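You operate a simulated robot arm through the tools that you are given. There is no shell and no other tool. Be economical: measure what you need, move in short steps, check, and stop when the job is done.

Carry out the task below with a simulated robot arm. There is one attempt and no reset: what you move stays moved.

TASK
Put the wooden brush on top of the white-handled screen plate. Then put the black type block marked "3" from the yellow-legged workbench top on top of the grey green-striped clay cube and the black type block that says "2" on top of the clay lump there.

It is judged by the outcome, as a careful person would: the job done as asked, and still so three seconds after it is handed in. It fails if anything else is knocked over, pushed out of place, dropped, spilled or broken.

THE ROBOT
A 7-joint arm with a two-finger parallel gripper, fixed in place. Base frame: the origin is at the foot of the arm, x ahead of it, y to its left, z up; the work surface is at about z = 0. Lengths are in mm, angles in rad, forces in N, time in s.
With the tool pointing down near the work surface it reaches from about 240 to 620 mm from the base axis. Its first joint turns from -1.152 to 1.152 rad. Payload 2.6 kg.
Tool frame: the origin (TCP) lies between the finger pads and is the grasp point; the fingertips stand 30 mm ahead of it; z points along the fingers, y is the line along which they close. The gripper opens to 94 mm. The fingers are 28 mm wide and 10 mm thick; the gripper's body (50 by 96 mm) begins 55 mm behind the TCP.
Orientation is told as [roll, pitch, yaw] about the base's x, y, z axes, in that order, counted from this pose: with the fingers straight down and closing along the base's y, the tool's x points along the base's -x, its y along +y and its z along -z.

THE INTERFACE
- The arm moves only by the tool servo_tool. Its argument "commands" is a list of rows, each a list of 6 numbers: the shift along the tool's x, y, z in m, then the turn, a rotation vector about the tool's x, y, z in rad. In form: [[tx, ty, tz, ax, ay, az], ...]. A call has 1 to 8 rows; each row shifts and turns the commanded pose from where the row before left it, along the tool's axes as they then stand. "fingers" is the gripper command, from -1 (shut) to 1 (fully open), values between in proportion, set as the call begins (left out, the last holds). A row lasts 0.2 s, in which the tool goes at most 50 mm and 0.15 rad; a call with a longer step from one row to the next is refused whole, and so is a gripper value outside its range. A pose out of reach is approached as far as the arm can. The call stops where the force on the tool passes 40 N (or 10 N more than at its start, if that is more) or the arm is blocked; 0.2 s more then pass. The fingers move at their own pace (about 72 mm/s each) and stop on an object; they squeeze with about 24 N. The grip force told is the motor's: it shows also when the fingers shut on nothing. Time passes only in rows, and 0.2 s behind the last, so rows that do not move let the fingers close. It gives the time, the measured TCP pose, the force on the tool (base axes), the opening and the grip force at its end, in the units of the frame above (readings bear some noise).
- Cameras (640 x 400 px; columns grow to the right, rows downward): "scene" is fixed at [43.9, 440.6, 561.2]; the picture's right is [-0.68, -0.73, 0.00], its down [-0.43, 0.40, -0.81] and it looks along [0.59, -0.55, -0.59] (base axes); focal length 334 px, centre (320, 200). "wrist" rides on the gripper at [-37, 0, -58] in the tool frame; the picture's right is [0.00, -1.00, 0.00], its down [0.97, 0.00, -0.24] and it looks along [0.24, 0.00, 0.97] (tool axes); focal length 218 px, centre (320, 200).
- camera(camera): a new picture of that camera. No time passes.
- locate(camera, pixels): there is no depth. For up to 12 entries [column, row, z] of the newest picture of that camera ("zoom" is the newest enlarged one), the place [x, y] in the base frame at which the ray of that pixel passes the height z, good to about 2 mm. No time passes.
- close_up(camera, box): a new picture of the part [left, top, right, bottom] of that camera's present view, enlarged. No time passes.
- sign_off(): hands the job in; it is judged then, once.

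Work in short steps. Measure before you move; look again where a grasp or a placing could have gone wrong, and mend it. You have 80 turns and 46 pictures in all, the two below and enlarged ones among them. Open the gripper and draw the arm clear of the work before you hand the job in, unless the task says otherwise; then end with one line.

The tools are called after "Emit:" as name(argument=value, ...) on one line, values as JSON. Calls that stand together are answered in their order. servo_tool: Moves the arm, as the interface text tells. Its arguments: {"type":"object","properties":{"commands":{"type":"array","items":{"type":"array","items":{"type":"number"}}},"fingers":{"type":"number"}},"required":["commands"]} The other tools are called the same way: camera (camera) takes a picture; locate (camera, pixels) gives the place at which the rays of pixels pass given heights; close_up (camera, box) takes an enlarged picture of a part of a camera's view; sign_off () hands the job in.

At the start:

```text
t: 0.0
tool_pos: [427.3, -1.9, 347.2]
ee_rot: [0.001, 0.0, -0.001]
wrist_force: [-0.4, -0.3, 0.4]
gripper_width: 93.9
finger_force: 0.1
```

scene: 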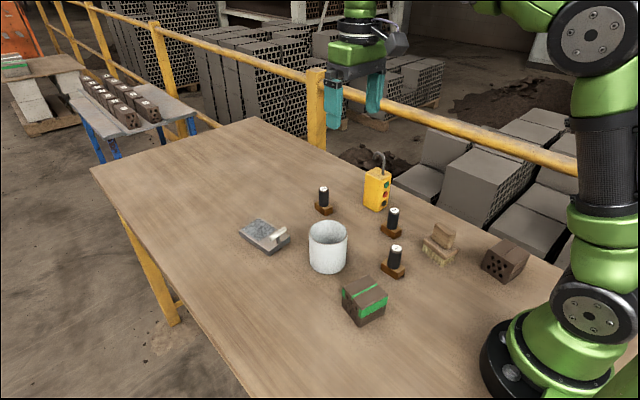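
wrist: 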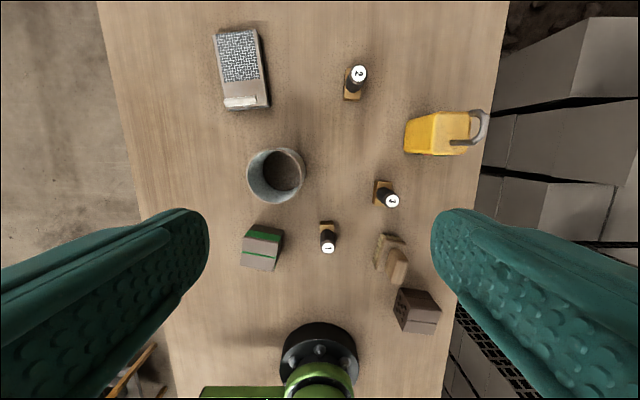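

I take enlarged views of the objects first.

Emit:
close_up(camera="scene", box=[220, 160, 400, 340])

Emit:
close_up(camera="scene", box=[360, 180, 540, 300])

Emit:
close_up(camera="wrist", box=[200, 10, 500, 340])

```text
2.22 times, centred on (310, 250) of scene
```

zoom: 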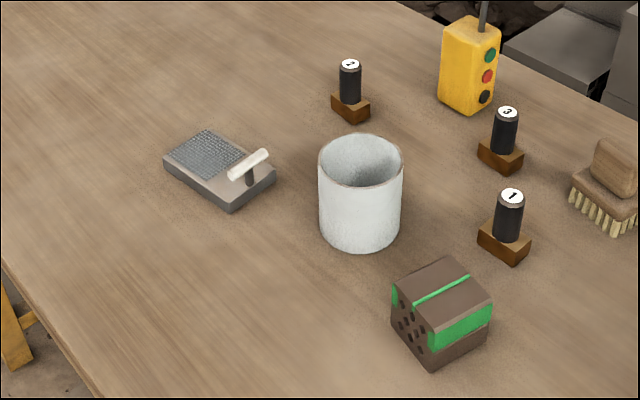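

```text
3.33 times, centred on (450, 240) of scene
```

zoom: 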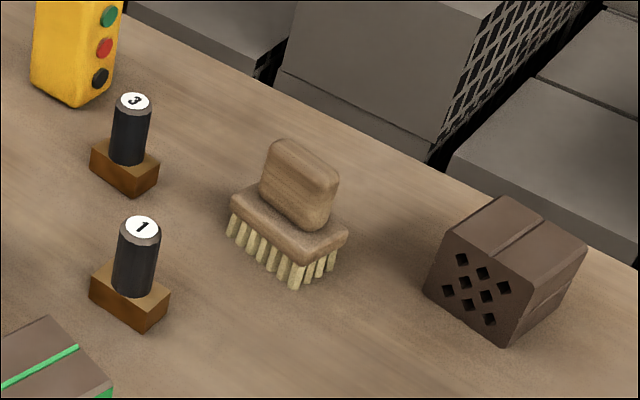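

```text
1.21 times, centred on (350, 175) of wrist
```

zoom: 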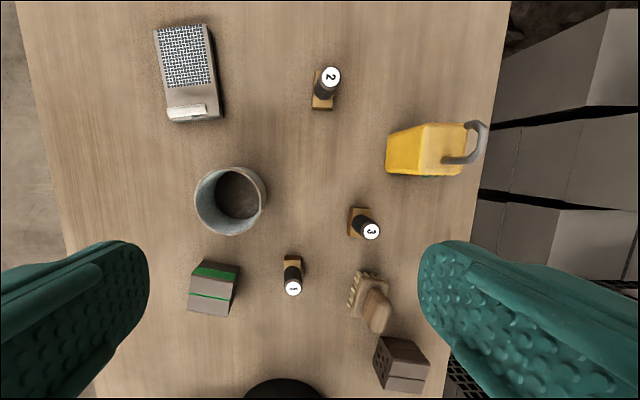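

I locate the main features at several heights in both cameras to find positions and heights by intersecting rays.

Emit:
locate(camera="scene", pixels=[[393.9, 210.6, 60], [393.9, 210.6, 80], [323, 189.2, 60], [323, 189.2, 80], [444, 229.5, 50], [444, 229.5, 80], [507.6, 249.6, 40], [507.6, 249.6, 60], [364, 291.9, 40], [364, 291.9, 60], [277.6, 233.4, 30], [259, 229.8, 15]])

Emit:
locate(camera="wrist", pixels=[[391, 201, 60], [391, 201, 80], [359, 73, 60], [359, 73, 80], [397, 265, 50], [397, 265, 80], [419, 303, 40], [419, 303, 60], [264, 242, 40], [264, 242, 60], [241, 102, 30], [239, 56, 15]])

```text
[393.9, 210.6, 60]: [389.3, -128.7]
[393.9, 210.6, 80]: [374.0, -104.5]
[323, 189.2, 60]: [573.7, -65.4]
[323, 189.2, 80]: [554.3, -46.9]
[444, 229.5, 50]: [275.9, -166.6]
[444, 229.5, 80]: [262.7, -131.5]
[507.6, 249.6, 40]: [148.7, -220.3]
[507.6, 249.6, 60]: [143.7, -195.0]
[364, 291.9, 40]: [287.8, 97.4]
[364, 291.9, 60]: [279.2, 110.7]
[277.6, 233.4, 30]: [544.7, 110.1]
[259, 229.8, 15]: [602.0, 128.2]
```

```text
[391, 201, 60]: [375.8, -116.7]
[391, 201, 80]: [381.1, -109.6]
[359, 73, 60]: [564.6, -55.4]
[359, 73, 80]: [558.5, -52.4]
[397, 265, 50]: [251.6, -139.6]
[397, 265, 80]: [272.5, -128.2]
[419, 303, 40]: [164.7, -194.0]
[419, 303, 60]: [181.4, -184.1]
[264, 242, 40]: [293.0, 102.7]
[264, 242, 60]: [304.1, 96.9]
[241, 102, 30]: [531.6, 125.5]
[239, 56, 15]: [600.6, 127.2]
```

Stamp tops are at about z=74: "3" at (380,-112), "2" at (561,-53). I move above the brush for a closer look.

Emit:
servo_tool(commands=[[0.0268, -0.0215, 0.0245, 0, 0, 0], [0.0268, -0.0215, 0.0245, 0, 0, 0], [0.0268, -0.0215, 0.0245, 0, 0, 0], [0.0268, -0.0215, 0.0245, 0, 0, 0], [0.0268, -0.0215, 0.0245, 0, 0, 0], [0.0268, -0.0215, 0.0245, 0, 0, 0], [0, 0, 0, 0, 0, 0]], fingers=1)

Emit:
camera(camera="wrist")

```text
t: 1.6
tool_pos: [266.6, -129.8, 200.0]
ee_rot: [0.0, 0.0, 0.001]
wrist_force: [0.8, 1.0, -0.5]
gripper_width: 93.9
finger_force: 0.1
```

```text
40 pictures are left
```

wrist: 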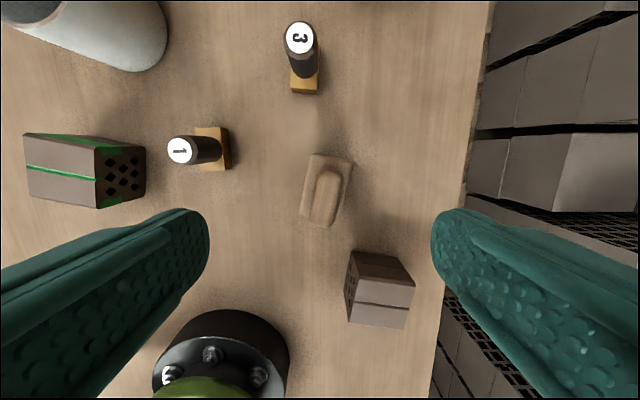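

Emit:
close_up(camera="wrist", box=[270, 130, 430, 340])

```text
1.90 times, centred on (350, 235) of wrist
```

zoom: 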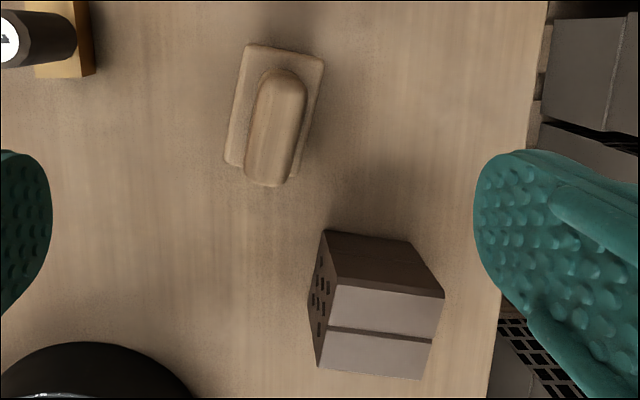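

Emit:
locate(camera="zoom", pixels=[[285, 72, 70], [262, 183, 70], [247, 43, 35], [325, 60, 35], [225, 162, 35], [325, 230, 0], [410, 240, 0], [335, 285, 50], [443, 293, 50], [430, 379, 50], [318, 365, 50], [275, 125, 70]])

Emit:
locate(camera="scene", pixels=[[444, 229.5, 70], [444, 229.5, 75], [441.0, 265.5, 0], [422, 251, 0], [501, 283, 0], [482, 267, 0], [504, 239, 50], [529.5, 253, 50], [486, 250.5, 50], [511, 267, 50], [529.5, 253, 60], [486, 250.5, 60]])

```text
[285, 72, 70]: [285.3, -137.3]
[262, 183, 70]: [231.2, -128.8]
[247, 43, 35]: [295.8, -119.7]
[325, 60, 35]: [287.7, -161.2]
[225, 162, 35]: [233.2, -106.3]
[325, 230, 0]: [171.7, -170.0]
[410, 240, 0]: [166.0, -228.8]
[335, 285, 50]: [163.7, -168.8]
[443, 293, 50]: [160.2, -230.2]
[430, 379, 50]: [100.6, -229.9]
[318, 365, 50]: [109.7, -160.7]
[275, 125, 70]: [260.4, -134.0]
```

```text
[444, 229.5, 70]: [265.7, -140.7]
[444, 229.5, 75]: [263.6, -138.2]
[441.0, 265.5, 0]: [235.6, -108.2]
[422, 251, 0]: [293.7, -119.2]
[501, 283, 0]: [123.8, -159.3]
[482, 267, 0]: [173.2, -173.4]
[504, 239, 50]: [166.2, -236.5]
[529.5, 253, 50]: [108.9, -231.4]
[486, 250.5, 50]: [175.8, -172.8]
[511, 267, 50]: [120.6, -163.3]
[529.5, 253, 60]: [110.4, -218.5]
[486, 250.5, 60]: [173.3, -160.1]
```

Brush: centre about (261,-134), long axis at yaw -0.19, handle top about z=77, board top about z=42. I align, turn, and descend to just above with a narrowed gripper.

Emit:
servo_tool(commands=[[0.0056, -0.0042, 0, 0, 0, 0.095], [0, 0, 0.035, 0, 0, 0.095], [0, 0, 0.035, 0, 0, 0], [0, 0, 0.02, 0, 0, 0], [0, 0, 0, 0, 0, 0]], fingers=0.15)

Emit:
camera(camera="wrist")

Emit:
close_up(camera="scene", box=[380, 150, 540, 290])

```text
t: 2.8
tool_pos: [260.8, -134.5, 108.4]
ee_rot: [0.001, 0.001, -0.19]
wrist_force: [-0.3, -0.5, -0.7]
gripper_width: 54.2
finger_force: 0.1
```

```text
38 pictures are left
```

wrist: 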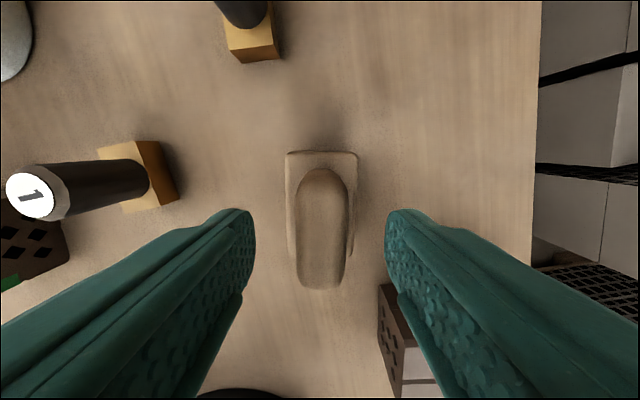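

```text
2.86 times, centred on (460, 220) of scene
```

zoom: 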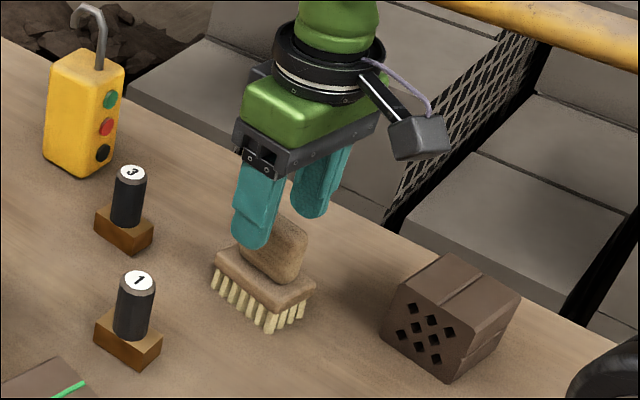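

Handle is centred between the fingers (column ~321). Descend 32 mm to z≈76.

Emit:
servo_tool(commands=[[0, 0, 0.02, 0, 0, 0], [0, 0, 0.012, 0, 0, 0], [0, 0, 0, 0, 0, 0]])

Emit:
close_up(camera="scene", box=[400, 190, 500, 280])

```text
t: 3.6
tool_pos: [261.1, -135.1, 76.8]
ee_rot: [-0.001, 0.001, -0.19]
wrist_force: [0.2, -0.8, 0.2]
gripper_width: 54.1
finger_force: 0.1
```

```text
4.44 times, centred on (450, 235) of scene
```

zoom: 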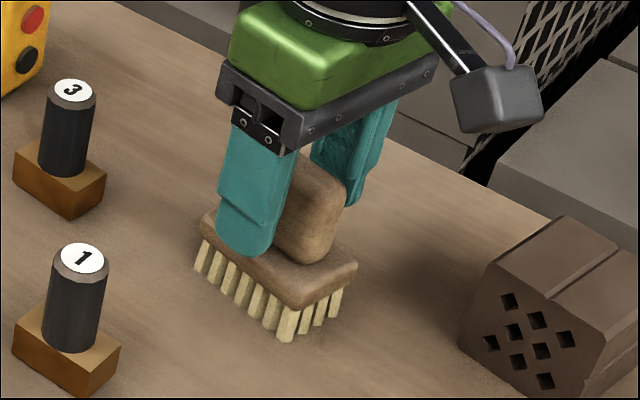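

Fingertips are just above the board beside the handle. Close and then lift.

Emit:
servo_tool(commands=[[0, 0, 0, 0, 0, 0], [0, 0, 0, 0, 0, 0], [0, 0, 0, 0, 0, 0], [0, 0, 0, 0, 0, 0]], fingers=-1)

Emit:
servo_tool(commands=[[0, 0, -0.02, 0, 0, 0], [0, 0, -0.04, 0, 0, 0], [0, 0, -0.04, 0, 0, 0], [0, 0, -0.04, 0, 0, 0], [0, 0, -0.033, 0, 0, 0], [0, 0, 0, 0, 0, 0]])

Emit:
camera(camera="scene")

```text
t: 4.6
tool_pos: [261.6, -136.4, 76.8]
ee_rot: [0.0, 0.0, -0.191]
wrist_force: [0.0, 0.7, 0.6]
gripper_width: 26.0
finger_force: 23.7
```

```text
t: 6.0
tool_pos: [261.2, -133.5, 250.9]
ee_rot: [0.001, 0.0, -0.19]
wrist_force: [-0.5, -0.3, -0.8]
gripper_width: 26.2
finger_force: 24.0
```

```text
35 pictures are left
```

scene: 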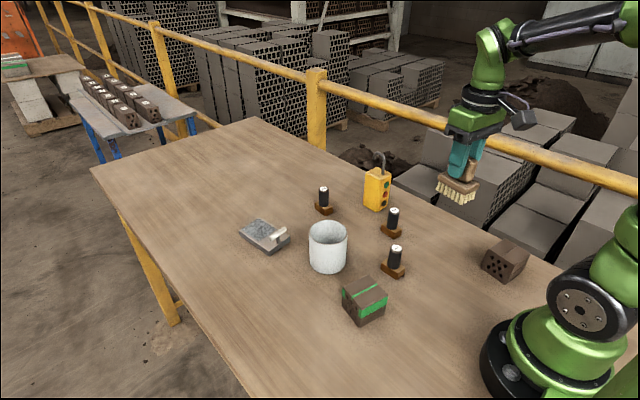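

Brush is held. Turn back to yaw 0 and travel toward the plate at height, stopping short for a look.

Emit:
servo_tool(commands=[[0, 0, 0, 0, 0, -0.095], [0, 0, 0, 0, 0, -0.095]])

Emit:
servo_tool(commands=[[-0.0294, 0.0306, 0, 0, 0, 0], [-0.0294, 0.0306, 0, 0, 0, 0], [-0.0294, 0.0306, 0, 0, 0, 0], [-0.0294, 0.0306, 0, 0, 0, 0], [-0.0294, 0.0306, 0, 0, 0, 0], [-0.0294, 0.0306, 0, 0, 0, 0], [-0.0294, 0.0306, 0, 0, 0, 0], [-0.0294, 0.0306, 0, 0, 0, 0]])

Emit:
camera(camera="wrist")

Emit:
close_up(camera="scene", box=[230, 205, 310, 265])

```text
t: 6.6
tool_pos: [261.0, -134.8, 251.2]
ee_rot: [0.001, -0.001, 0.0]
wrist_force: [0.1, 0.9, -1.5]
gripper_width: 26.0
finger_force: 23.9
```

```text
t: 8.4
tool_pos: [494.7, 109.4, 253.0]
ee_rot: [-0.001, 0.001, 0.001]
wrist_force: [1.1, 0.2, -1.6]
gripper_width: 25.9
finger_force: 24.2
```

```text
34 pictures are left
```

wrist: 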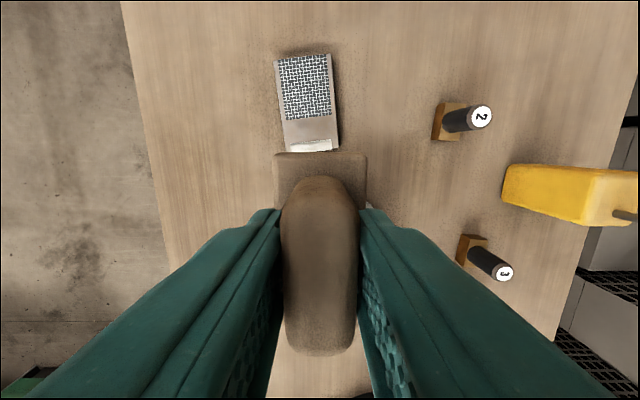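

```text
6.67 times, centred on (270, 235) of scene
```

zoom: 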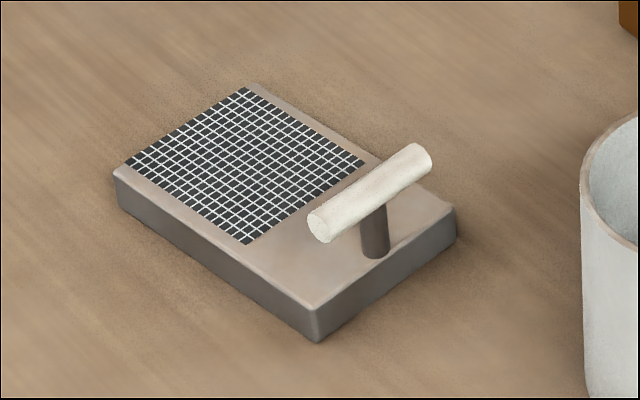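

Emit:
locate(camera="wrist", pixels=[[277, 60, 18], [329, 54, 18], [334, 116, 18], [286, 121, 18], [290, 150, 18], [339, 148, 18], [311, 145, 40]])

Emit:
locate(camera="zoom", pixels=[[250, 87, 18], [118, 173, 18], [455, 213, 18], [315, 310, 18], [317, 342, 0], [117, 200, 0], [246, 88, 18], [127, 164, 18], [365, 163, 18], [247, 243, 18], [417, 158, 40], [322, 225, 40]])

```text
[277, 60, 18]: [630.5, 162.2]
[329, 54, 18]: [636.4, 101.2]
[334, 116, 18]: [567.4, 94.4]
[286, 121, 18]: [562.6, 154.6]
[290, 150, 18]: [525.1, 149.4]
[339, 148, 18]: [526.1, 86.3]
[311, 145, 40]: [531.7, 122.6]
```

```text
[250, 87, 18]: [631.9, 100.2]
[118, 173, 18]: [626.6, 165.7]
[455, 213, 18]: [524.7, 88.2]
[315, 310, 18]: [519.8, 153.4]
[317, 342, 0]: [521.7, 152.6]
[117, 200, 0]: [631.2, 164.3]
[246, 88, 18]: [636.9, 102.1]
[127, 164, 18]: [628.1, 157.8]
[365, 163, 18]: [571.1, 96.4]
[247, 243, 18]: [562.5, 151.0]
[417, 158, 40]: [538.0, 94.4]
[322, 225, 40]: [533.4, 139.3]
```

Plate top z≈18, axis yaw ≈+0.1, mesh centre (599,127), handle bar at x≈536. I'll set the brush centre at about (585,127).

Emit:
servo_tool(commands=[[-0.045, 0.0085, 0, 0, 0, 0], [-0.045, 0.0085, 0, 0, 0, 0], [0, 0, 0, 0, 0, -0.1], [0, 0, 0.045, 0, 0, 0], [0, 0, 0.045, 0, 0, 0], [0, 0, 0.033, 0, 0, 0], [0, 0, 0, 0, 0, 0]])

Emit:
close_up(camera="scene", box=[220, 160, 340, 270])

```text
t: 10.0
tool_pos: [593.8, 129.0, 143.3]
ee_rot: [0.002, 0.001, 0.099]
wrist_force: [0.1, -0.2, -1.5]
gripper_width: 26.0
finger_force: 23.6
out of reach, approached as far as the arm can: row 2, 4, 5, 6
```

```text
3.64 times, centred on (280, 215) of scene
```

zoom: 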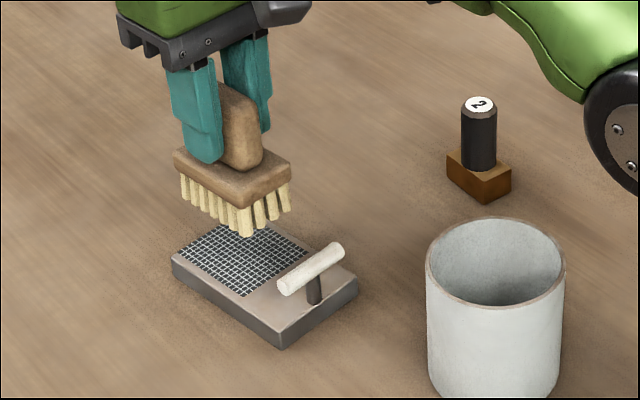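

Measured x is 594 with z=143; I draw back about 8 mm and check the reading.

Emit:
servo_tool(commands=[[0.009, 0, 0, 0, 0, 0], [0, 0, 0.005, 0, 0, 0], [0, 0, 0, 0, 0, 0]])

```text
t: 10.8
tool_pos: [593.8, 129.4, 138.0]
ee_rot: [0.0, 0.002, 0.1]
wrist_force: [-0.2, 0.1, -1.1]
gripper_width: 25.8
finger_force: 24.0
out of reach, approached as far as the arm can: row 1
```

Emit:
servo_tool(commands=[[0.008, 0, 0, 0, 0, 0], [0, 0, 0.01, 0, 0, 0], [0, 0, 0, 0, 0, 0]])

```text
t: 11.6
tool_pos: [596.8, 131.0, 128.1]
ee_rot: [0.0, 0.003, 0.101]
wrist_force: [0.4, 0.9, -1.2]
gripper_width: 25.8
finger_force: 23.9
out of reach, approached as far as the arm can: row 1
```

The current spot (597,131) is over the mesh centre, which is a fine place. I descend in small steps and watch x.

Emit:
servo_tool(commands=[[0, 0, 0.008, 0, 0, 0], [0, 0, 0.008, 0, 0, 0], [0, 0, 0, 0, 0, 0]])

```text
t: 12.4
tool_pos: [598.9, 130.5, 114.6]
ee_rot: [0.002, 0.002, 0.099]
wrist_force: [-0.2, 0.4, -0.7]
gripper_width: 25.9
finger_force: 24.2
out of reach, approached as far as the arm can: row 1
```

Emit:
servo_tool(commands=[[0.015, 0, 0, 0, 0, 0], [0.0, 0, 0, 0, 0, 0]])

```text
t: 13.0
tool_pos: [599.1, 129.9, 114.8]
ee_rot: [0.001, 0.001, 0.099]
wrist_force: [-0.6, -0.3, -1.1]
gripper_width: 26.1
finger_force: 23.5
out of reach, approached as far as the arm can: row 1
```

Position (599,130) is right over the mesh, so I just continue down in small steps; the brush should touch at z≈95.

Emit:
servo_tool(commands=[[0, 0, 0.006, 0, 0, 0], [0, 0, 0.006, 0, 0, 0], [0, 0, 0, 0, 0, 0]])

Emit:
close_up(camera="scene", box=[220, 180, 320, 260])

```text
t: 13.8
tool_pos: [599.8, 131.1, 103.1]
ee_rot: [-0.002, 0.002, 0.1]
wrist_force: [0.8, 0.4, -1.5]
gripper_width: 26.0
finger_force: 23.9
```

```text
5.00 times, centred on (270, 220) of scene
```

zoom: 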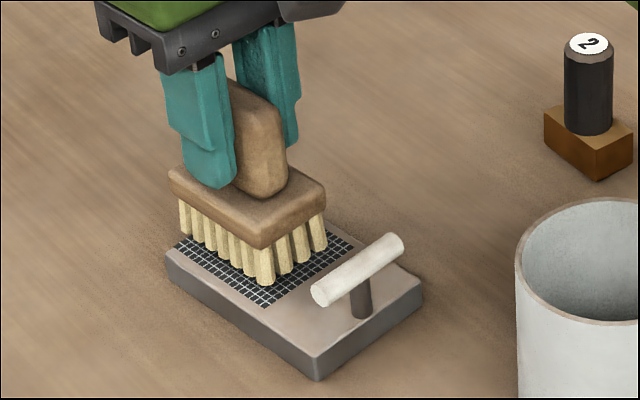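

It's no longer flagged; I try an 8 mm inward shift, then descend further.

Emit:
servo_tool(commands=[[0.008, -0.001, 0, 0, 0, 0], [0, 0, 0.004, 0, 0, 0], [0, 0, 0, 0, 0, 0]])

```text
t: 14.6
tool_pos: [601.2, 131.1, 99.8]
ee_rot: [0.0, 0.001, 0.099]
wrist_force: [0.0, -1.2, -1.0]
gripper_width: 26.2
finger_force: 24.2
out of reach, approached as far as the arm can: row 1
```

Continue down in 2 mm steps until contact.

Emit:
servo_tool(commands=[[0, 0, 0.002, 0, 0, 0], [0, 0, 0.002, 0, 0, 0], [0, 0, 0.001, 0, 0, 0], [0, 0, 0, 0, 0, 0]])

Emit:
close_up(camera="scene", box=[220, 190, 320, 260])

```text
t: 15.6
tool_pos: [601.9, 130.3, 94.8]
ee_rot: [0.001, -0.001, 0.1]
wrist_force: [-0.6, -0.3, 4.4]
gripper_width: 25.8
finger_force: 24.6
```

```text
5.71 times, centred on (270, 225) of scene
```

zoom: 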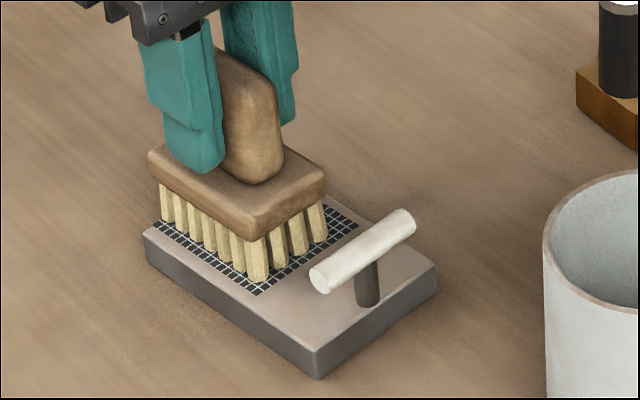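

Contact at 4.4 N with bristles fully on the mesh. Open to ~54 mm and rise.

Emit:
servo_tool(commands=[[0, 0, 0, 0, 0, 0], [0, 0, 0, 0, 0, 0], [0, 0, 0, 0, 0, 0]], fingers=0.15)

Emit:
servo_tool(commands=[[0, 0, -0.01, 0, 0, 0], [0, 0, -0.02, 0, 0, 0], [0.01, 0, -0.03, 0, 0, 0], [0.02, 0, -0.03, 0, 0, 0], [0.02, 0, -0.03, 0, 0, 0], [0.03, 0, -0.03, 0, 0, 0], [0, 0, 0, 0, 0, 0]])

Emit:
camera(camera="scene")

```text
t: 16.4
tool_pos: [601.1, 130.2, 94.7]
ee_rot: [-0.001, 0.001, 0.099]
wrist_force: [0.0, -0.2, 0.7]
gripper_width: 54.3
finger_force: 0.0
```

```text
t: 18.0
tool_pos: [555.5, 130.0, 259.4]
ee_rot: [0.0, 0.001, 0.097]
wrist_force: [0.3, -0.3, -0.1]
gripper_width: 54.0
finger_force: 0.2
out of reach, approached as far as the arm can: row 4, 5, 6
```

```text
29 pictures are left
```

scene: 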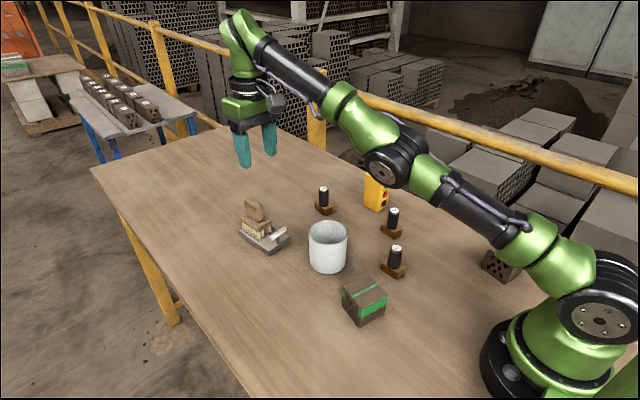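

Brush is standing on the plate. Now I unwind yaw and try to retreat inward from the stretched pose.

Emit:
servo_tool(commands=[[0.02, 0, -0.02, 0, 0, 0.1], [0.03, -0.01, -0.02, 0, 0, 0], [0.04, -0.01, 0, 0, 0, 0], [0, 0, 0, 0, 0, 0]])

```text
t: 19.0
tool_pos: [532.9, 127.1, 306.0]
ee_rot: [0.0, 0.001, 0.002]
wrist_force: [0.8, -0.2, -0.3]
gripper_width: 54.1
finger_force: 0.0
out of reach, approached as far as the arm can: row 1, 2, 3
```

Emit:
camera(camera="scene")

```text
28 pictures are left
```

scene: 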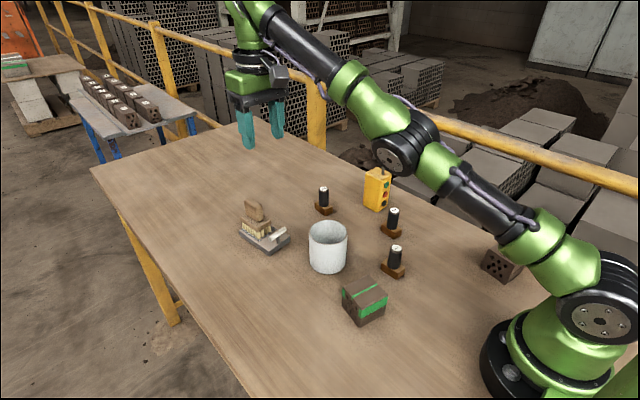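

The arm is stretched nearly straight. I try larger inward steps at this safe height.

Emit:
servo_tool(commands=[[0.049, 0, 0, 0, 0, 0], [0.049, 0, 0, 0, 0, 0], [0, 0, 0, 0, 0, 0]])

```text
t: 19.8
tool_pos: [519.0, 152.8, 322.1]
ee_rot: [-0.001, 0.003, 0.001]
wrist_force: [0.0, 0.3, 0.8]
gripper_width: 54.1
finger_force: 0.0
out of reach, approached as far as the arm can: row 1, 2
```

Likely the elbow slipped slightly past straight into the wrong bend (it can't come inward). I stretch outward along the arm line and then pull in.

Emit:
servo_tool(commands=[[-0.038, 0.011, -0.02, 0, 0, 0], [-0.038, 0.011, -0.02, 0, 0, 0], [0.038, -0.011, 0.02, 0, 0, 0], [0.038, -0.011, 0.02, 0, 0, 0], [0.038, -0.011, 0.02, 0, 0, 0], [0, 0, 0, 0, 0, 0]])

```text
t: 21.2
tool_pos: [519.7, 152.9, 320.4]
ee_rot: [0.0, -0.001, 0.0]
wrist_force: [0.6, 0.1, 0.0]
gripper_width: 54.2
finger_force: 0.1
out of reach, approached as far as the arm can: row 1, 2, 3, 4, 5
```

The readings all lie on the full-stretch sphere (R≈620). I try stretch, then swing down along the sphere, then inward, to bring the elbow back to its normal bend (well above everything).

Emit:
servo_tool(commands=[[-0.036, 0.011, -0.022, 0, 0, 0], [-0.021, 0.006, 0.039, 0, 0, 0], [-0.0086, 0.0025, 0.0465, 0, 0, 0], [0.033, -0.01, 0.01, 0, 0, 0], [0, 0, 0, 0, 0, 0]])

```text
t: 22.4
tool_pos: [556.3, 162.2, 238.2]
ee_rot: [-0.002, 0.002, 0.0]
wrist_force: [0.5, 0.0, 0.8]
gripper_width: 53.9
finger_force: 0.1
out of reach, approached as far as the arm can: row 1, 3, 4
```

Still stuck on the sphere; try the same idea swinging upward.

Emit:
servo_tool(commands=[[-0.04, 0.012, -0.016, 0, 0, 0], [0.015, -0.0045, -0.042, 0, 0, 0], [0.028, -0.0085, -0.037, 0, 0, 0], [0.036, -0.01, 0.012, 0, 0, 0], [0, 0, 0, 0, 0, 0]])

```text
t: 23.6
tool_pos: [522.9, 152.1, 315.1]
ee_rot: [-0.001, 0.001, 0.0]
wrist_force: [0.0, -0.5, 0.0]
gripper_width: 54.4
finger_force: 0.2
out of reach, approached as far as the arm can: row 1, 3, 4
```

I try sideways swings toward the right, with inward component, which is where I must go next anyway.

Emit:
servo_tool(commands=[[0.02, -0.044, 0, 0, 0, 0], [0.02, -0.044, 0, 0, 0, 0], [0.02, -0.044, 0, 0, 0, 0], [0.02, -0.044, 0, 0, 0, 0], [0, 0, 0, 0, 0, 0]])

```text
t: 24.8
tool_pos: [468.7, -16.8, 322.6]
ee_rot: [0.0, 0.002, 0.001]
wrist_force: [-0.3, -0.6, 0.2]
gripper_width: 54.4
finger_force: 0.1
out of reach, approached as far as the arm can: row 1
```

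Unstuck: now at (469,-17,323). I'll stay well inside the sphere from now on. Next, go above stamp "3" at (380,-112).

Emit:
servo_tool(commands=[[0.0178, -0.019, 0.0355, 0, 0, 0], [0.0178, -0.019, 0.0355, 0, 0, 0], [0.0178, -0.019, 0.0355, 0, 0, 0], [0.0178, -0.019, 0.0355, 0, 0, 0], [0.0178, -0.019, 0.0355, 0, 0, 0], [0, 0, 0, 0, 0, 0]], fingers=0.1)

Emit:
camera(camera="wrist")

Emit:
camera(camera="scene")

```text
t: 26.2
tool_pos: [383.8, -110.3, 140.6]
ee_rot: [-0.001, -0.001, -0.001]
wrist_force: [0.0, 0.1, -0.1]
gripper_width: 51.7
finger_force: 0.1
```

```text
27 pictures are left
```

wrist: 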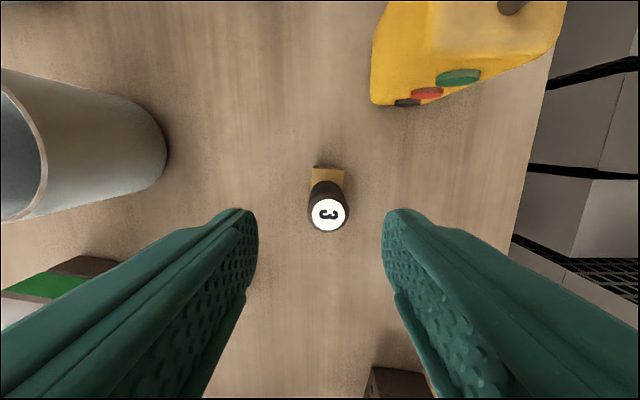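

```text
26 pictures are left
```

scene: 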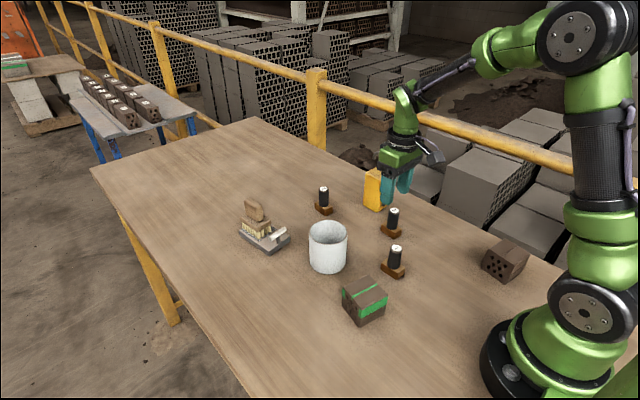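

Elbow is back in its normal pose. Stamp 3 top at wrist (328,214); I locate it.

Emit:
locate(camera="wrist", pixels=[[328, 214, 74], [312, 166, 27], [344, 168, 27], [328, 188, 27], [375, 103, 80], [375, 103, 0], [408, 104, 0]])

```text
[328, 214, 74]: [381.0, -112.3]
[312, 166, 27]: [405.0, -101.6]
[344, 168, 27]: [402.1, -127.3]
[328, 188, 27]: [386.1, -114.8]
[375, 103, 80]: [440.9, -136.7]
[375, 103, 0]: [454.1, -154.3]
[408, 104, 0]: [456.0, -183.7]
```

Centre (381,-112.5). Align and descend to z≈65, then grip.

Emit:
servo_tool(commands=[[0.0028, -0.0022, 0.02, 0, 0, 0], [0, 0, 0.025, 0, 0, 0], [0, 0, 0.02, 0, 0, 0], [0, 0, 0.01, 0, 0, 0], [0, 0, 0, 0, 0, 0]])

Emit:
close_up(camera="scene", box=[350, 170, 440, 240])

```text
t: 27.4
tool_pos: [381.4, -115.4, 69.0]
ee_rot: [-0.002, 0.0, -0.002]
wrist_force: [0.0, -0.1, -0.2]
gripper_width: 51.6
finger_force: 0.0
```

```text
5.71 times, centred on (395, 205) of scene
```

zoom: 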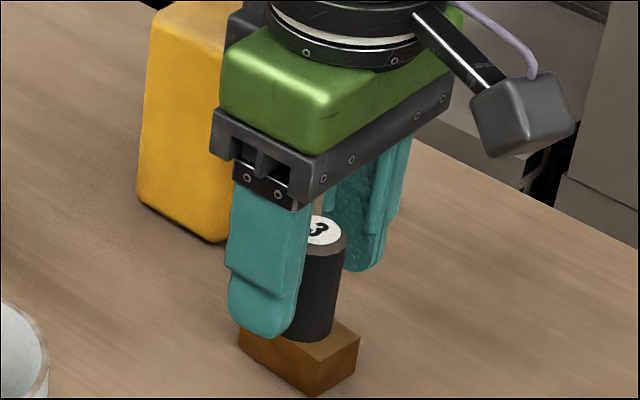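

Emit:
servo_tool(commands=[[0, 0.001, 0, 0, 0, 0], [0, 0, 0, 0, 0, 0], [0, 0, 0, 0, 0, 0], [0, 0, 0, 0, 0, 0]], fingers=-1)

Emit:
servo_tool(commands=[[0, 0, -0.02, 0, 0, 0], [0, 0, -0.04, 0, 0, 0], [0, 0, -0.04, 0, 0, 0], [0, 0, -0.03, 0, 0, 0], [0, 0, 0, 0, 0, 0]])

Emit:
close_up(camera="scene", box=[330, 100, 450, 240])

```text
t: 28.4
tool_pos: [380.7, -113.1, 70.9]
ee_rot: [0.0, 0.0, 0.0]
wrist_force: [0.1, -0.4, 0.3]
gripper_width: 25.4
finger_force: 23.8
```

```text
t: 29.6
tool_pos: [382.0, -114.3, 198.8]
ee_rot: [-0.002, 0.0, -0.001]
wrist_force: [0.0, 0.1, -2.8]
gripper_width: 25.1
finger_force: 23.7
```

```text
2.86 times, centred on (390, 170) of scene
```

zoom: 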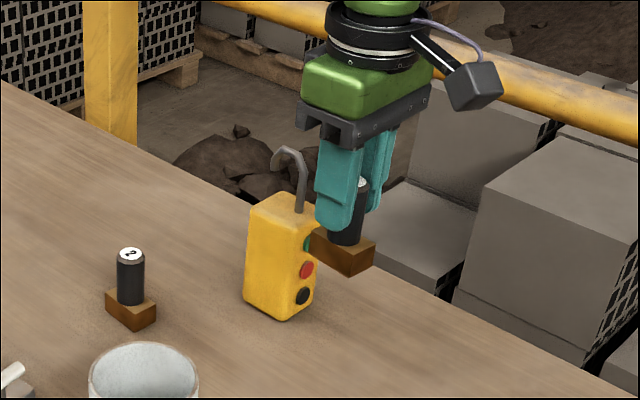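

Stamp 3 is lifted in one piece; bottom is at TCP-70. Move toward the cube, stopping short to look at it.

Emit:
servo_tool(commands=[[0.0245, 0.0348, 0, 0, 0, 0], [0.0245, 0.0348, 0, 0, 0, 0], [0.0245, 0.0348, 0, 0, 0, 0], [0.0245, 0.0348, 0, 0, 0, 0], [0.0245, 0.0348, 0, 0, 0, 0], [0.0245, 0.0348, 0, 0, 0, 0], [0, 0, 0, 0, 0, 0]])

Emit:
camera(camera="wrist")

Emit:
close_up(camera="scene", box=[320, 250, 410, 340])

```text
t: 31.2
tool_pos: [230.7, 96.1, 197.4]
ee_rot: [0.001, 0.001, 0.001]
wrist_force: [-0.4, 0.1, -2.0]
gripper_width: 25.5
finger_force: 24.2
```

```text
23 pictures are left
```

wrist: 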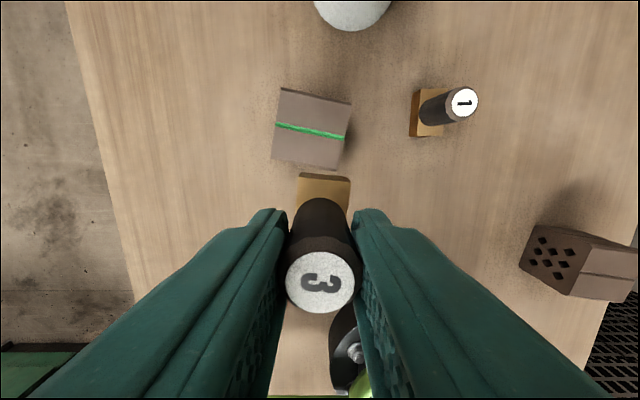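

```text
4.44 times, centred on (365, 295) of scene
```

zoom: 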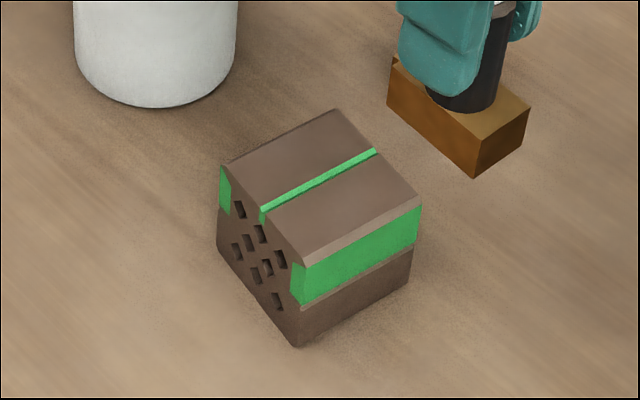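

Emit:
locate(camera="wrist", pixels=[[281, 88, 50], [351, 103, 50], [341, 170, 50], [272, 160, 50], [281, 88, 55], [351, 103, 55], [341, 170, 55], [272, 160, 55]])

Emit:
locate(camera="zoom", pixels=[[225, 167, 50], [335, 109, 50], [421, 205, 50], [300, 268, 50], [225, 167, 55], [335, 109, 55], [421, 205, 55], [300, 268, 55], [297, 347, 0], [217, 245, 0], [408, 285, 0]])

```text
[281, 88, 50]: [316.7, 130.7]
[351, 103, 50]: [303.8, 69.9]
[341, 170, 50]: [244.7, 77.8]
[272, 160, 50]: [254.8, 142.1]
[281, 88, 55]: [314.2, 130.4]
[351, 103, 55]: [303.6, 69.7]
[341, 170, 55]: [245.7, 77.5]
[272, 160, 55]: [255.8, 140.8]
```

```text
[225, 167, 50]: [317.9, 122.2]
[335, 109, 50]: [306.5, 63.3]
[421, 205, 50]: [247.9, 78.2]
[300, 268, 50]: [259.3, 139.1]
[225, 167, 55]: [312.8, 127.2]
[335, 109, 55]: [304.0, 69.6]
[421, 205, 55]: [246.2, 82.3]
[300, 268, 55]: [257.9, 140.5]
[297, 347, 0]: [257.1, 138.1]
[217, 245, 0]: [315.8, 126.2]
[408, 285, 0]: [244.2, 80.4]
```

Cube top z≈54, centre (280,104.5), yaw ≈ -0.17. Move over, turn to align, and lower to ~6 mm above.

Emit:
servo_tool(commands=[[-0.0247, 0.004, 0, 0, 0, 0], [-0.0246, 0.0042, 0, 0, 0, 0], [0, 0, 0, 0, 0, 0.085], [0, 0, 0, 0, 0, 0.085], [0, 0, 0.035, 0, 0, 0], [0, 0, 0.03, 0, 0, 0], [0, 0, 0, 0, 0, 0]])

Emit:
close_up(camera="scene", box=[310, 210, 420, 340])

Emit:
camera(camera="wrist")

```text
t: 32.8
tool_pos: [281.1, 104.2, 135.1]
ee_rot: [0.0, -0.001, -0.171]
wrist_force: [0.1, -0.3, -2.4]
gripper_width: 25.6
finger_force: 24.2
```

```text
3.08 times, centred on (365, 275) of scene
```

zoom: 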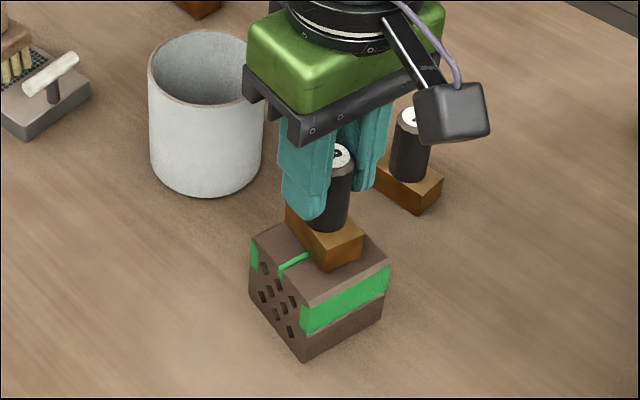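

```text
20 pictures are left
```

wrist: 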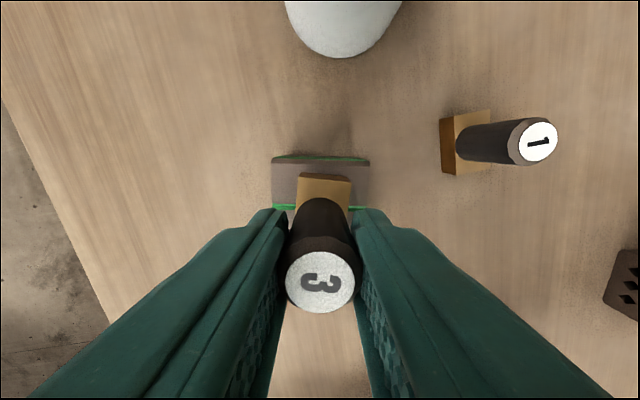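

Well centred. Lower gently to contact (expected z≈124).

Emit:
servo_tool(commands=[[0, 0, 0.005, 0, 0, 0], [0, 0, 0.002, 0, 0, 0], [0, 0, 0.002, 0, 0, 0], [0, 0, 0, 0, 0, 0]])

```text
t: 33.8
tool_pos: [282.6, 105.2, 126.4]
ee_rot: [0.002, -0.003, -0.17]
wrist_force: [3.7, 2.2, 20.3]
gripper_width: 25.6
finger_force: 24.0
```

Contact (20 N). Ease 1 mm up, check, then open.

Emit:
servo_tool(commands=[[0, 0, -0.001, 0, 0, 0], [0, 0, 0, 0, 0, 0]])

Emit:
servo_tool(commands=[[0, 0, 0, 0, 0, 0], [0, 0, 0, 0, 0, 0], [0, 0, 0, 0, 0, 0]], fingers=0.1)

Emit:
servo_tool(commands=[[0, 0, -0.02, 0, 0, 0], [0, 0, -0.04, 0, 0, 0], [0, 0, -0.04, 0, 0, 0], [0, 0, 0, 0, 0, 0]])

Emit:
close_up(camera="scene", box=[220, 160, 420, 340])

```text
t: 34.4
tool_pos: [281.6, 103.5, 126.1]
ee_rot: [-0.001, 0.001, -0.17]
wrist_force: [2.8, 1.5, 5.9]
gripper_width: 24.8
finger_force: 24.0
```

```text
t: 35.2
tool_pos: [281.7, 104.0, 127.2]
ee_rot: [0.0, 0.001, -0.169]
wrist_force: [-0.5, -0.2, -0.3]
gripper_width: 51.7
finger_force: 0.1
```

```text
t: 36.2
tool_pos: [282.8, 103.9, 228.0]
ee_rot: [0.0, -0.001, -0.17]
wrist_force: [0.5, 0.1, -1.0]
gripper_width: 51.6
finger_force: 0.1
```

```text
2.22 times, centred on (320, 250) of scene
```

zoom: 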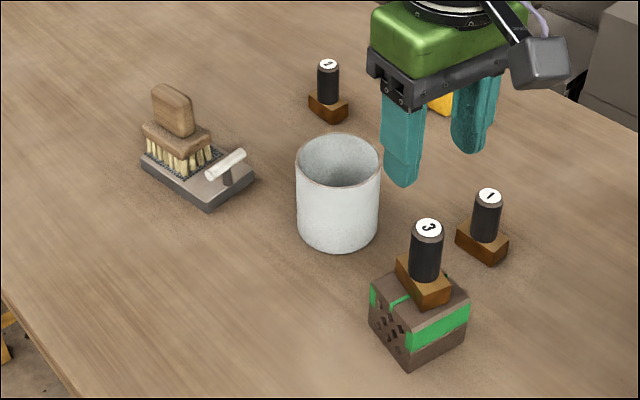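

Stamp 3 stands on the cube. Now travel above stamp "2" (561,-53), staying at z≤230 inside the reach sphere.

Emit:
servo_tool(commands=[[0, 0, 0, 0, 0, -0.085], [0, 0, 0, 0, 0, -0.085], [0, 0, 0.02, 0, 0, 0]])

Emit:
servo_tool(commands=[[-0.0392, -0.0224, 0.005, 0, 0, 0], [-0.0392, -0.0224, 0.005, 0, 0, 0], [-0.0392, -0.0224, 0.005, 0, 0, 0], [-0.0392, -0.0224, 0.005, 0, 0, 0], [-0.0392, -0.0224, 0.005, 0, 0, 0], [-0.0392, -0.0224, 0.005, 0, 0, 0], [-0.0392, -0.0224, 0.005, 0, 0, 0], [0, 0, 0.02, 0, 0, 0]])

Emit:
camera(camera="wrist")

```text
t: 37.0
tool_pos: [283.8, 102.9, 207.2]
ee_rot: [-0.002, 0.001, 0.001]
wrist_force: [0.3, -0.1, -0.2]
gripper_width: 51.6
finger_force: 0.0
```

```text
t: 38.8
tool_pos: [556.7, -53.3, 153.0]
ee_rot: [0.002, 0.002, -0.001]
wrist_force: [0.0, 0.4, 0.6]
gripper_width: 51.9
finger_force: 0.1
```

```text
18 pictures are left
```

wrist: 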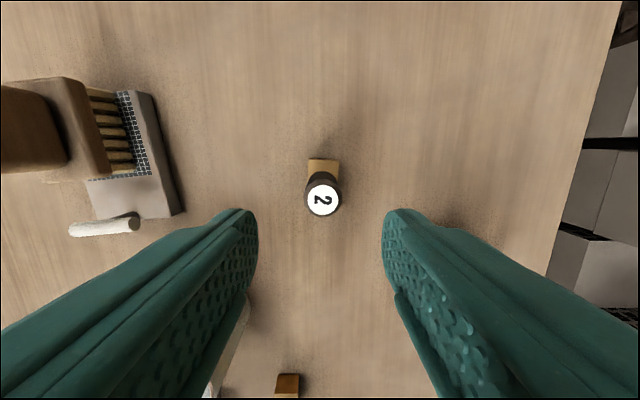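

Emit:
locate(camera="wrist", pixels=[[322, 200, 74]])

```text
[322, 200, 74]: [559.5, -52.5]
```

Stamp 2 at (559.5,-52.5). Align and descend, with reading.

Emit:
servo_tool(commands=[[-0.0025, 0.0006, 0.02, 0, 0, 0], [0, 0, 0.025, 0, 0, 0], [0, 0, 0.02, 0, 0, 0], [0, 0, 0.008, 0, 0, 0], [0, 0, 0, 0, 0, 0], [0, 0, 0, 0, 0, 0]])

Emit:
close_up(camera="scene", box=[280, 140, 370, 220])

```text
t: 40.2
tool_pos: [559.7, -52.0, 77.2]
ee_rot: [-0.001, 0.002, 0.0]
wrist_force: [-1.2, -0.2, 0.3]
gripper_width: 51.5
finger_force: 0.1
```

```text
5.00 times, centred on (325, 180) of scene
```

zoom: 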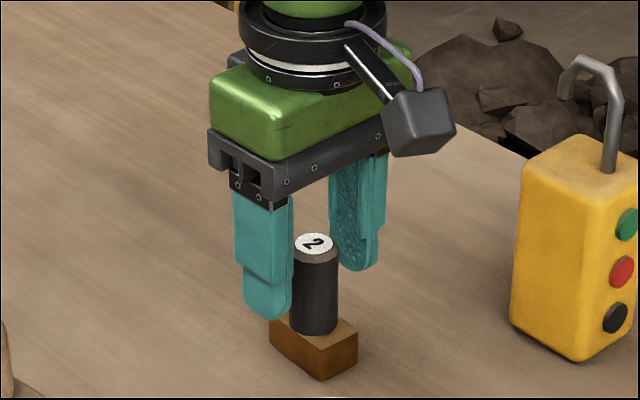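

Descend 7 mm more to z≈70 and grip, then lift.

Emit:
servo_tool(commands=[[0, 0, 0.007, 0, 0, 0], [0, 0, 0, 0, 0, 0]])

Emit:
servo_tool(commands=[[0, 0, 0, 0, 0, 0], [0, 0, 0, 0, 0, 0], [0, 0, 0, 0, 0, 0], [0, 0, 0, 0, 0, 0]], fingers=-1)

Emit:
servo_tool(commands=[[0, 0, -0.02, 0, 0, 0], [0, 0, -0.04, 0, 0, 0], [0, 0, -0.04, 0, 0, 0], [0, 0, 0, 0, 0, 0]])

Emit:
camera(camera="scene")

```text
t: 40.8
tool_pos: [558.5, -52.4, 70.7]
ee_rot: [0.001, -0.001, -0.001]
wrist_force: [0.1, -0.1, -0.3]
gripper_width: 51.8
finger_force: 0.1
```

```text
t: 41.8
tool_pos: [559.7, -51.5, 70.7]
ee_rot: [0.001, 0.0, -0.001]
wrist_force: [0.0, 0.1, -0.3]
gripper_width: 25.6
finger_force: 24.4
```

```text
t: 42.8
tool_pos: [557.6, -51.9, 170.4]
ee_rot: [0.0, 0.001, 0.0]
wrist_force: [-0.3, 0.6, -1.3]
gripper_width: 25.4
finger_force: 24.4
```

```text
16 pictures are left
```

scene: 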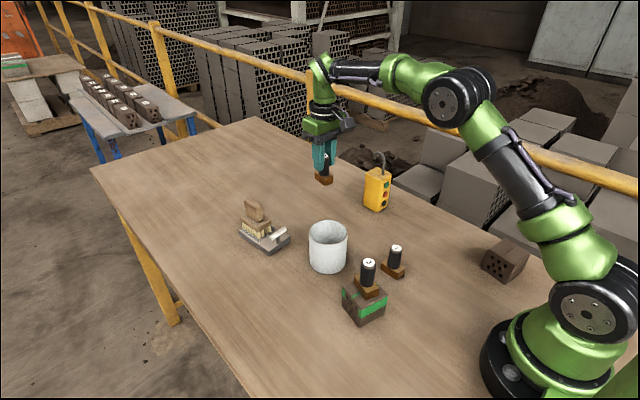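

Stamp 2 held. Travel inward first (clear of the lamp), then toward the lump, stopping to look.

Emit:
servo_tool(commands=[[0.044, 0, -0.01, 0, 0, 0], [0.044, 0, -0.01, 0, 0, 0], [0.044, 0, -0.01, 0, 0, 0], [0.044, 0, -0.01, 0, 0, 0], [0.038, -0.0245, 0, 0, 0, 0], [0.038, -0.0245, 0, 0, 0, 0], [0.038, -0.0245, 0, 0, 0, 0], [0, 0, 0, 0, 0, 0]])

Emit:
camera(camera="wrist")

Emit:
close_up(camera="scene", box=[460, 220, 550, 300])

```text
t: 44.6
tool_pos: [268.3, -124.5, 208.1]
ee_rot: [0.001, 0.001, 0.001]
wrist_force: [0.7, 0.3, -2.9]
gripper_width: 25.2
finger_force: 23.7
```

```text
15 pictures are left
```

wrist: 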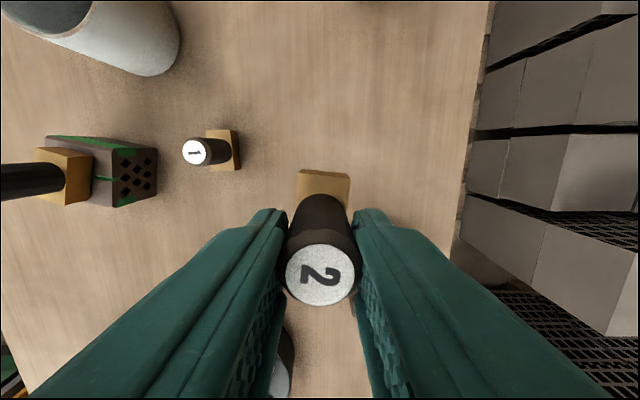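

```text
5.00 times, centred on (505, 260) of scene
```

zoom: 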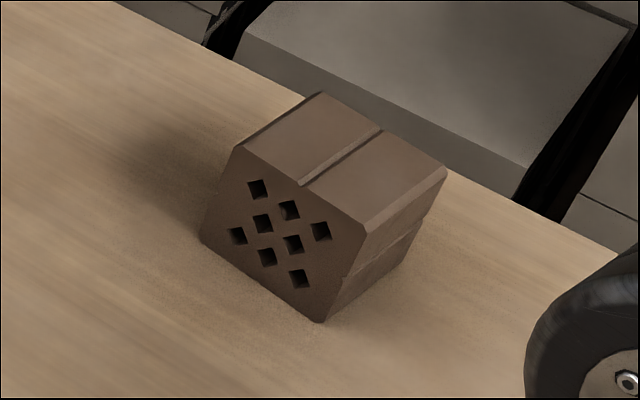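

Emit:
locate(camera="zoom", pixels=[[237, 148, 54], [320, 93, 54], [446, 168, 54], [366, 232, 54], [317, 322, 0], [200, 240, 0], [408, 262, 0], [346, 157, 54]])

```text
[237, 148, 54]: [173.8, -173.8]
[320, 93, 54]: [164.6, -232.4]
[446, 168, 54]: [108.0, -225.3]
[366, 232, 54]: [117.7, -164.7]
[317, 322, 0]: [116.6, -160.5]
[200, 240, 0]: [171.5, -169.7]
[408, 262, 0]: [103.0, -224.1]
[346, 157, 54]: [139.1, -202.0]
```

Lump: top z≈57, centre (141,-197), yaw ≈ -0.155. Target (147,-201), radius 249 within reach. Turn and move over it at z≈180.

Emit:
servo_tool(commands=[[0, 0, 0, 0, 0, 0.078], [0, 0, 0, 0, 0, 0.077], [0.027, -0.0235, 0.007, 0, 0, 0], [0.027, -0.0235, 0.007, 0, 0, 0], [0.027, -0.0235, 0.007, 0, 0, 0], [0.026, -0.0235, 0.007, 0, 0, 0], [0, 0, 0, 0, 0, 0]])

Emit:
close_up(camera="scene", box=[440, 180, 560, 300])

```text
t: 46.2
tool_pos: [150.7, -201.8, 184.1]
ee_rot: [0.0, 0.001, -0.155]
wrist_force: [0.5, 0.4, -2.1]
gripper_width: 25.3
finger_force: 24.7
```

```text
3.33 times, centred on (500, 240) of scene
```

zoom: 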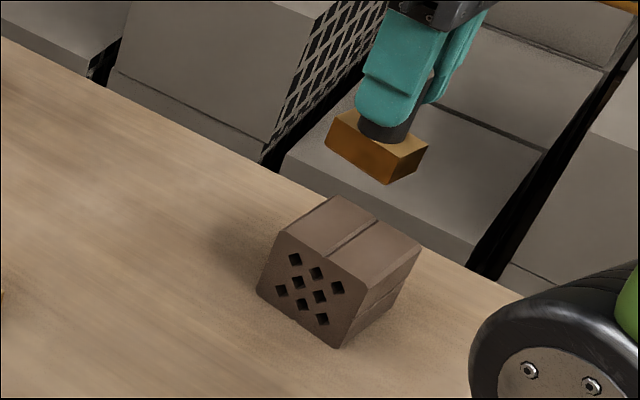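

Shift 4 mm inward and lower to z≈135.

Emit:
servo_tool(commands=[[0.004, 0, 0.015, 0, 0, 0], [0, 0, 0.02, 0, 0, 0], [0, 0, 0.012, 0, 0, 0], [0, 0, 0, 0, 0, 0], [0, 0, 0, 0, 0, 0]])

Emit:
close_up(camera="scene", box=[450, 190, 550, 290])

Emit:
camera(camera="wrist")

```text
t: 47.4
tool_pos: [145.6, -201.9, 135.9]
ee_rot: [0.001, 0.001, -0.155]
wrist_force: [1.2, 0.5, -2.7]
gripper_width: 25.1
finger_force: 23.6
```

```text
4.00 times, centred on (500, 240) of scene
```

zoom: 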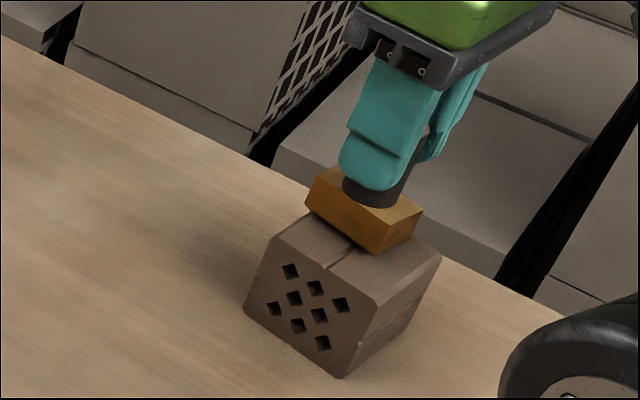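

```text
11 pictures are left
```

wrist: 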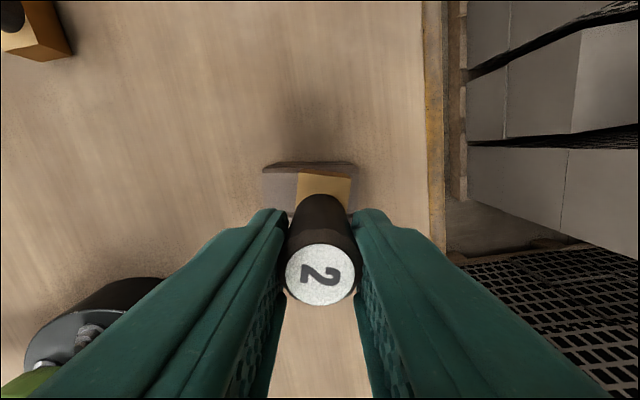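

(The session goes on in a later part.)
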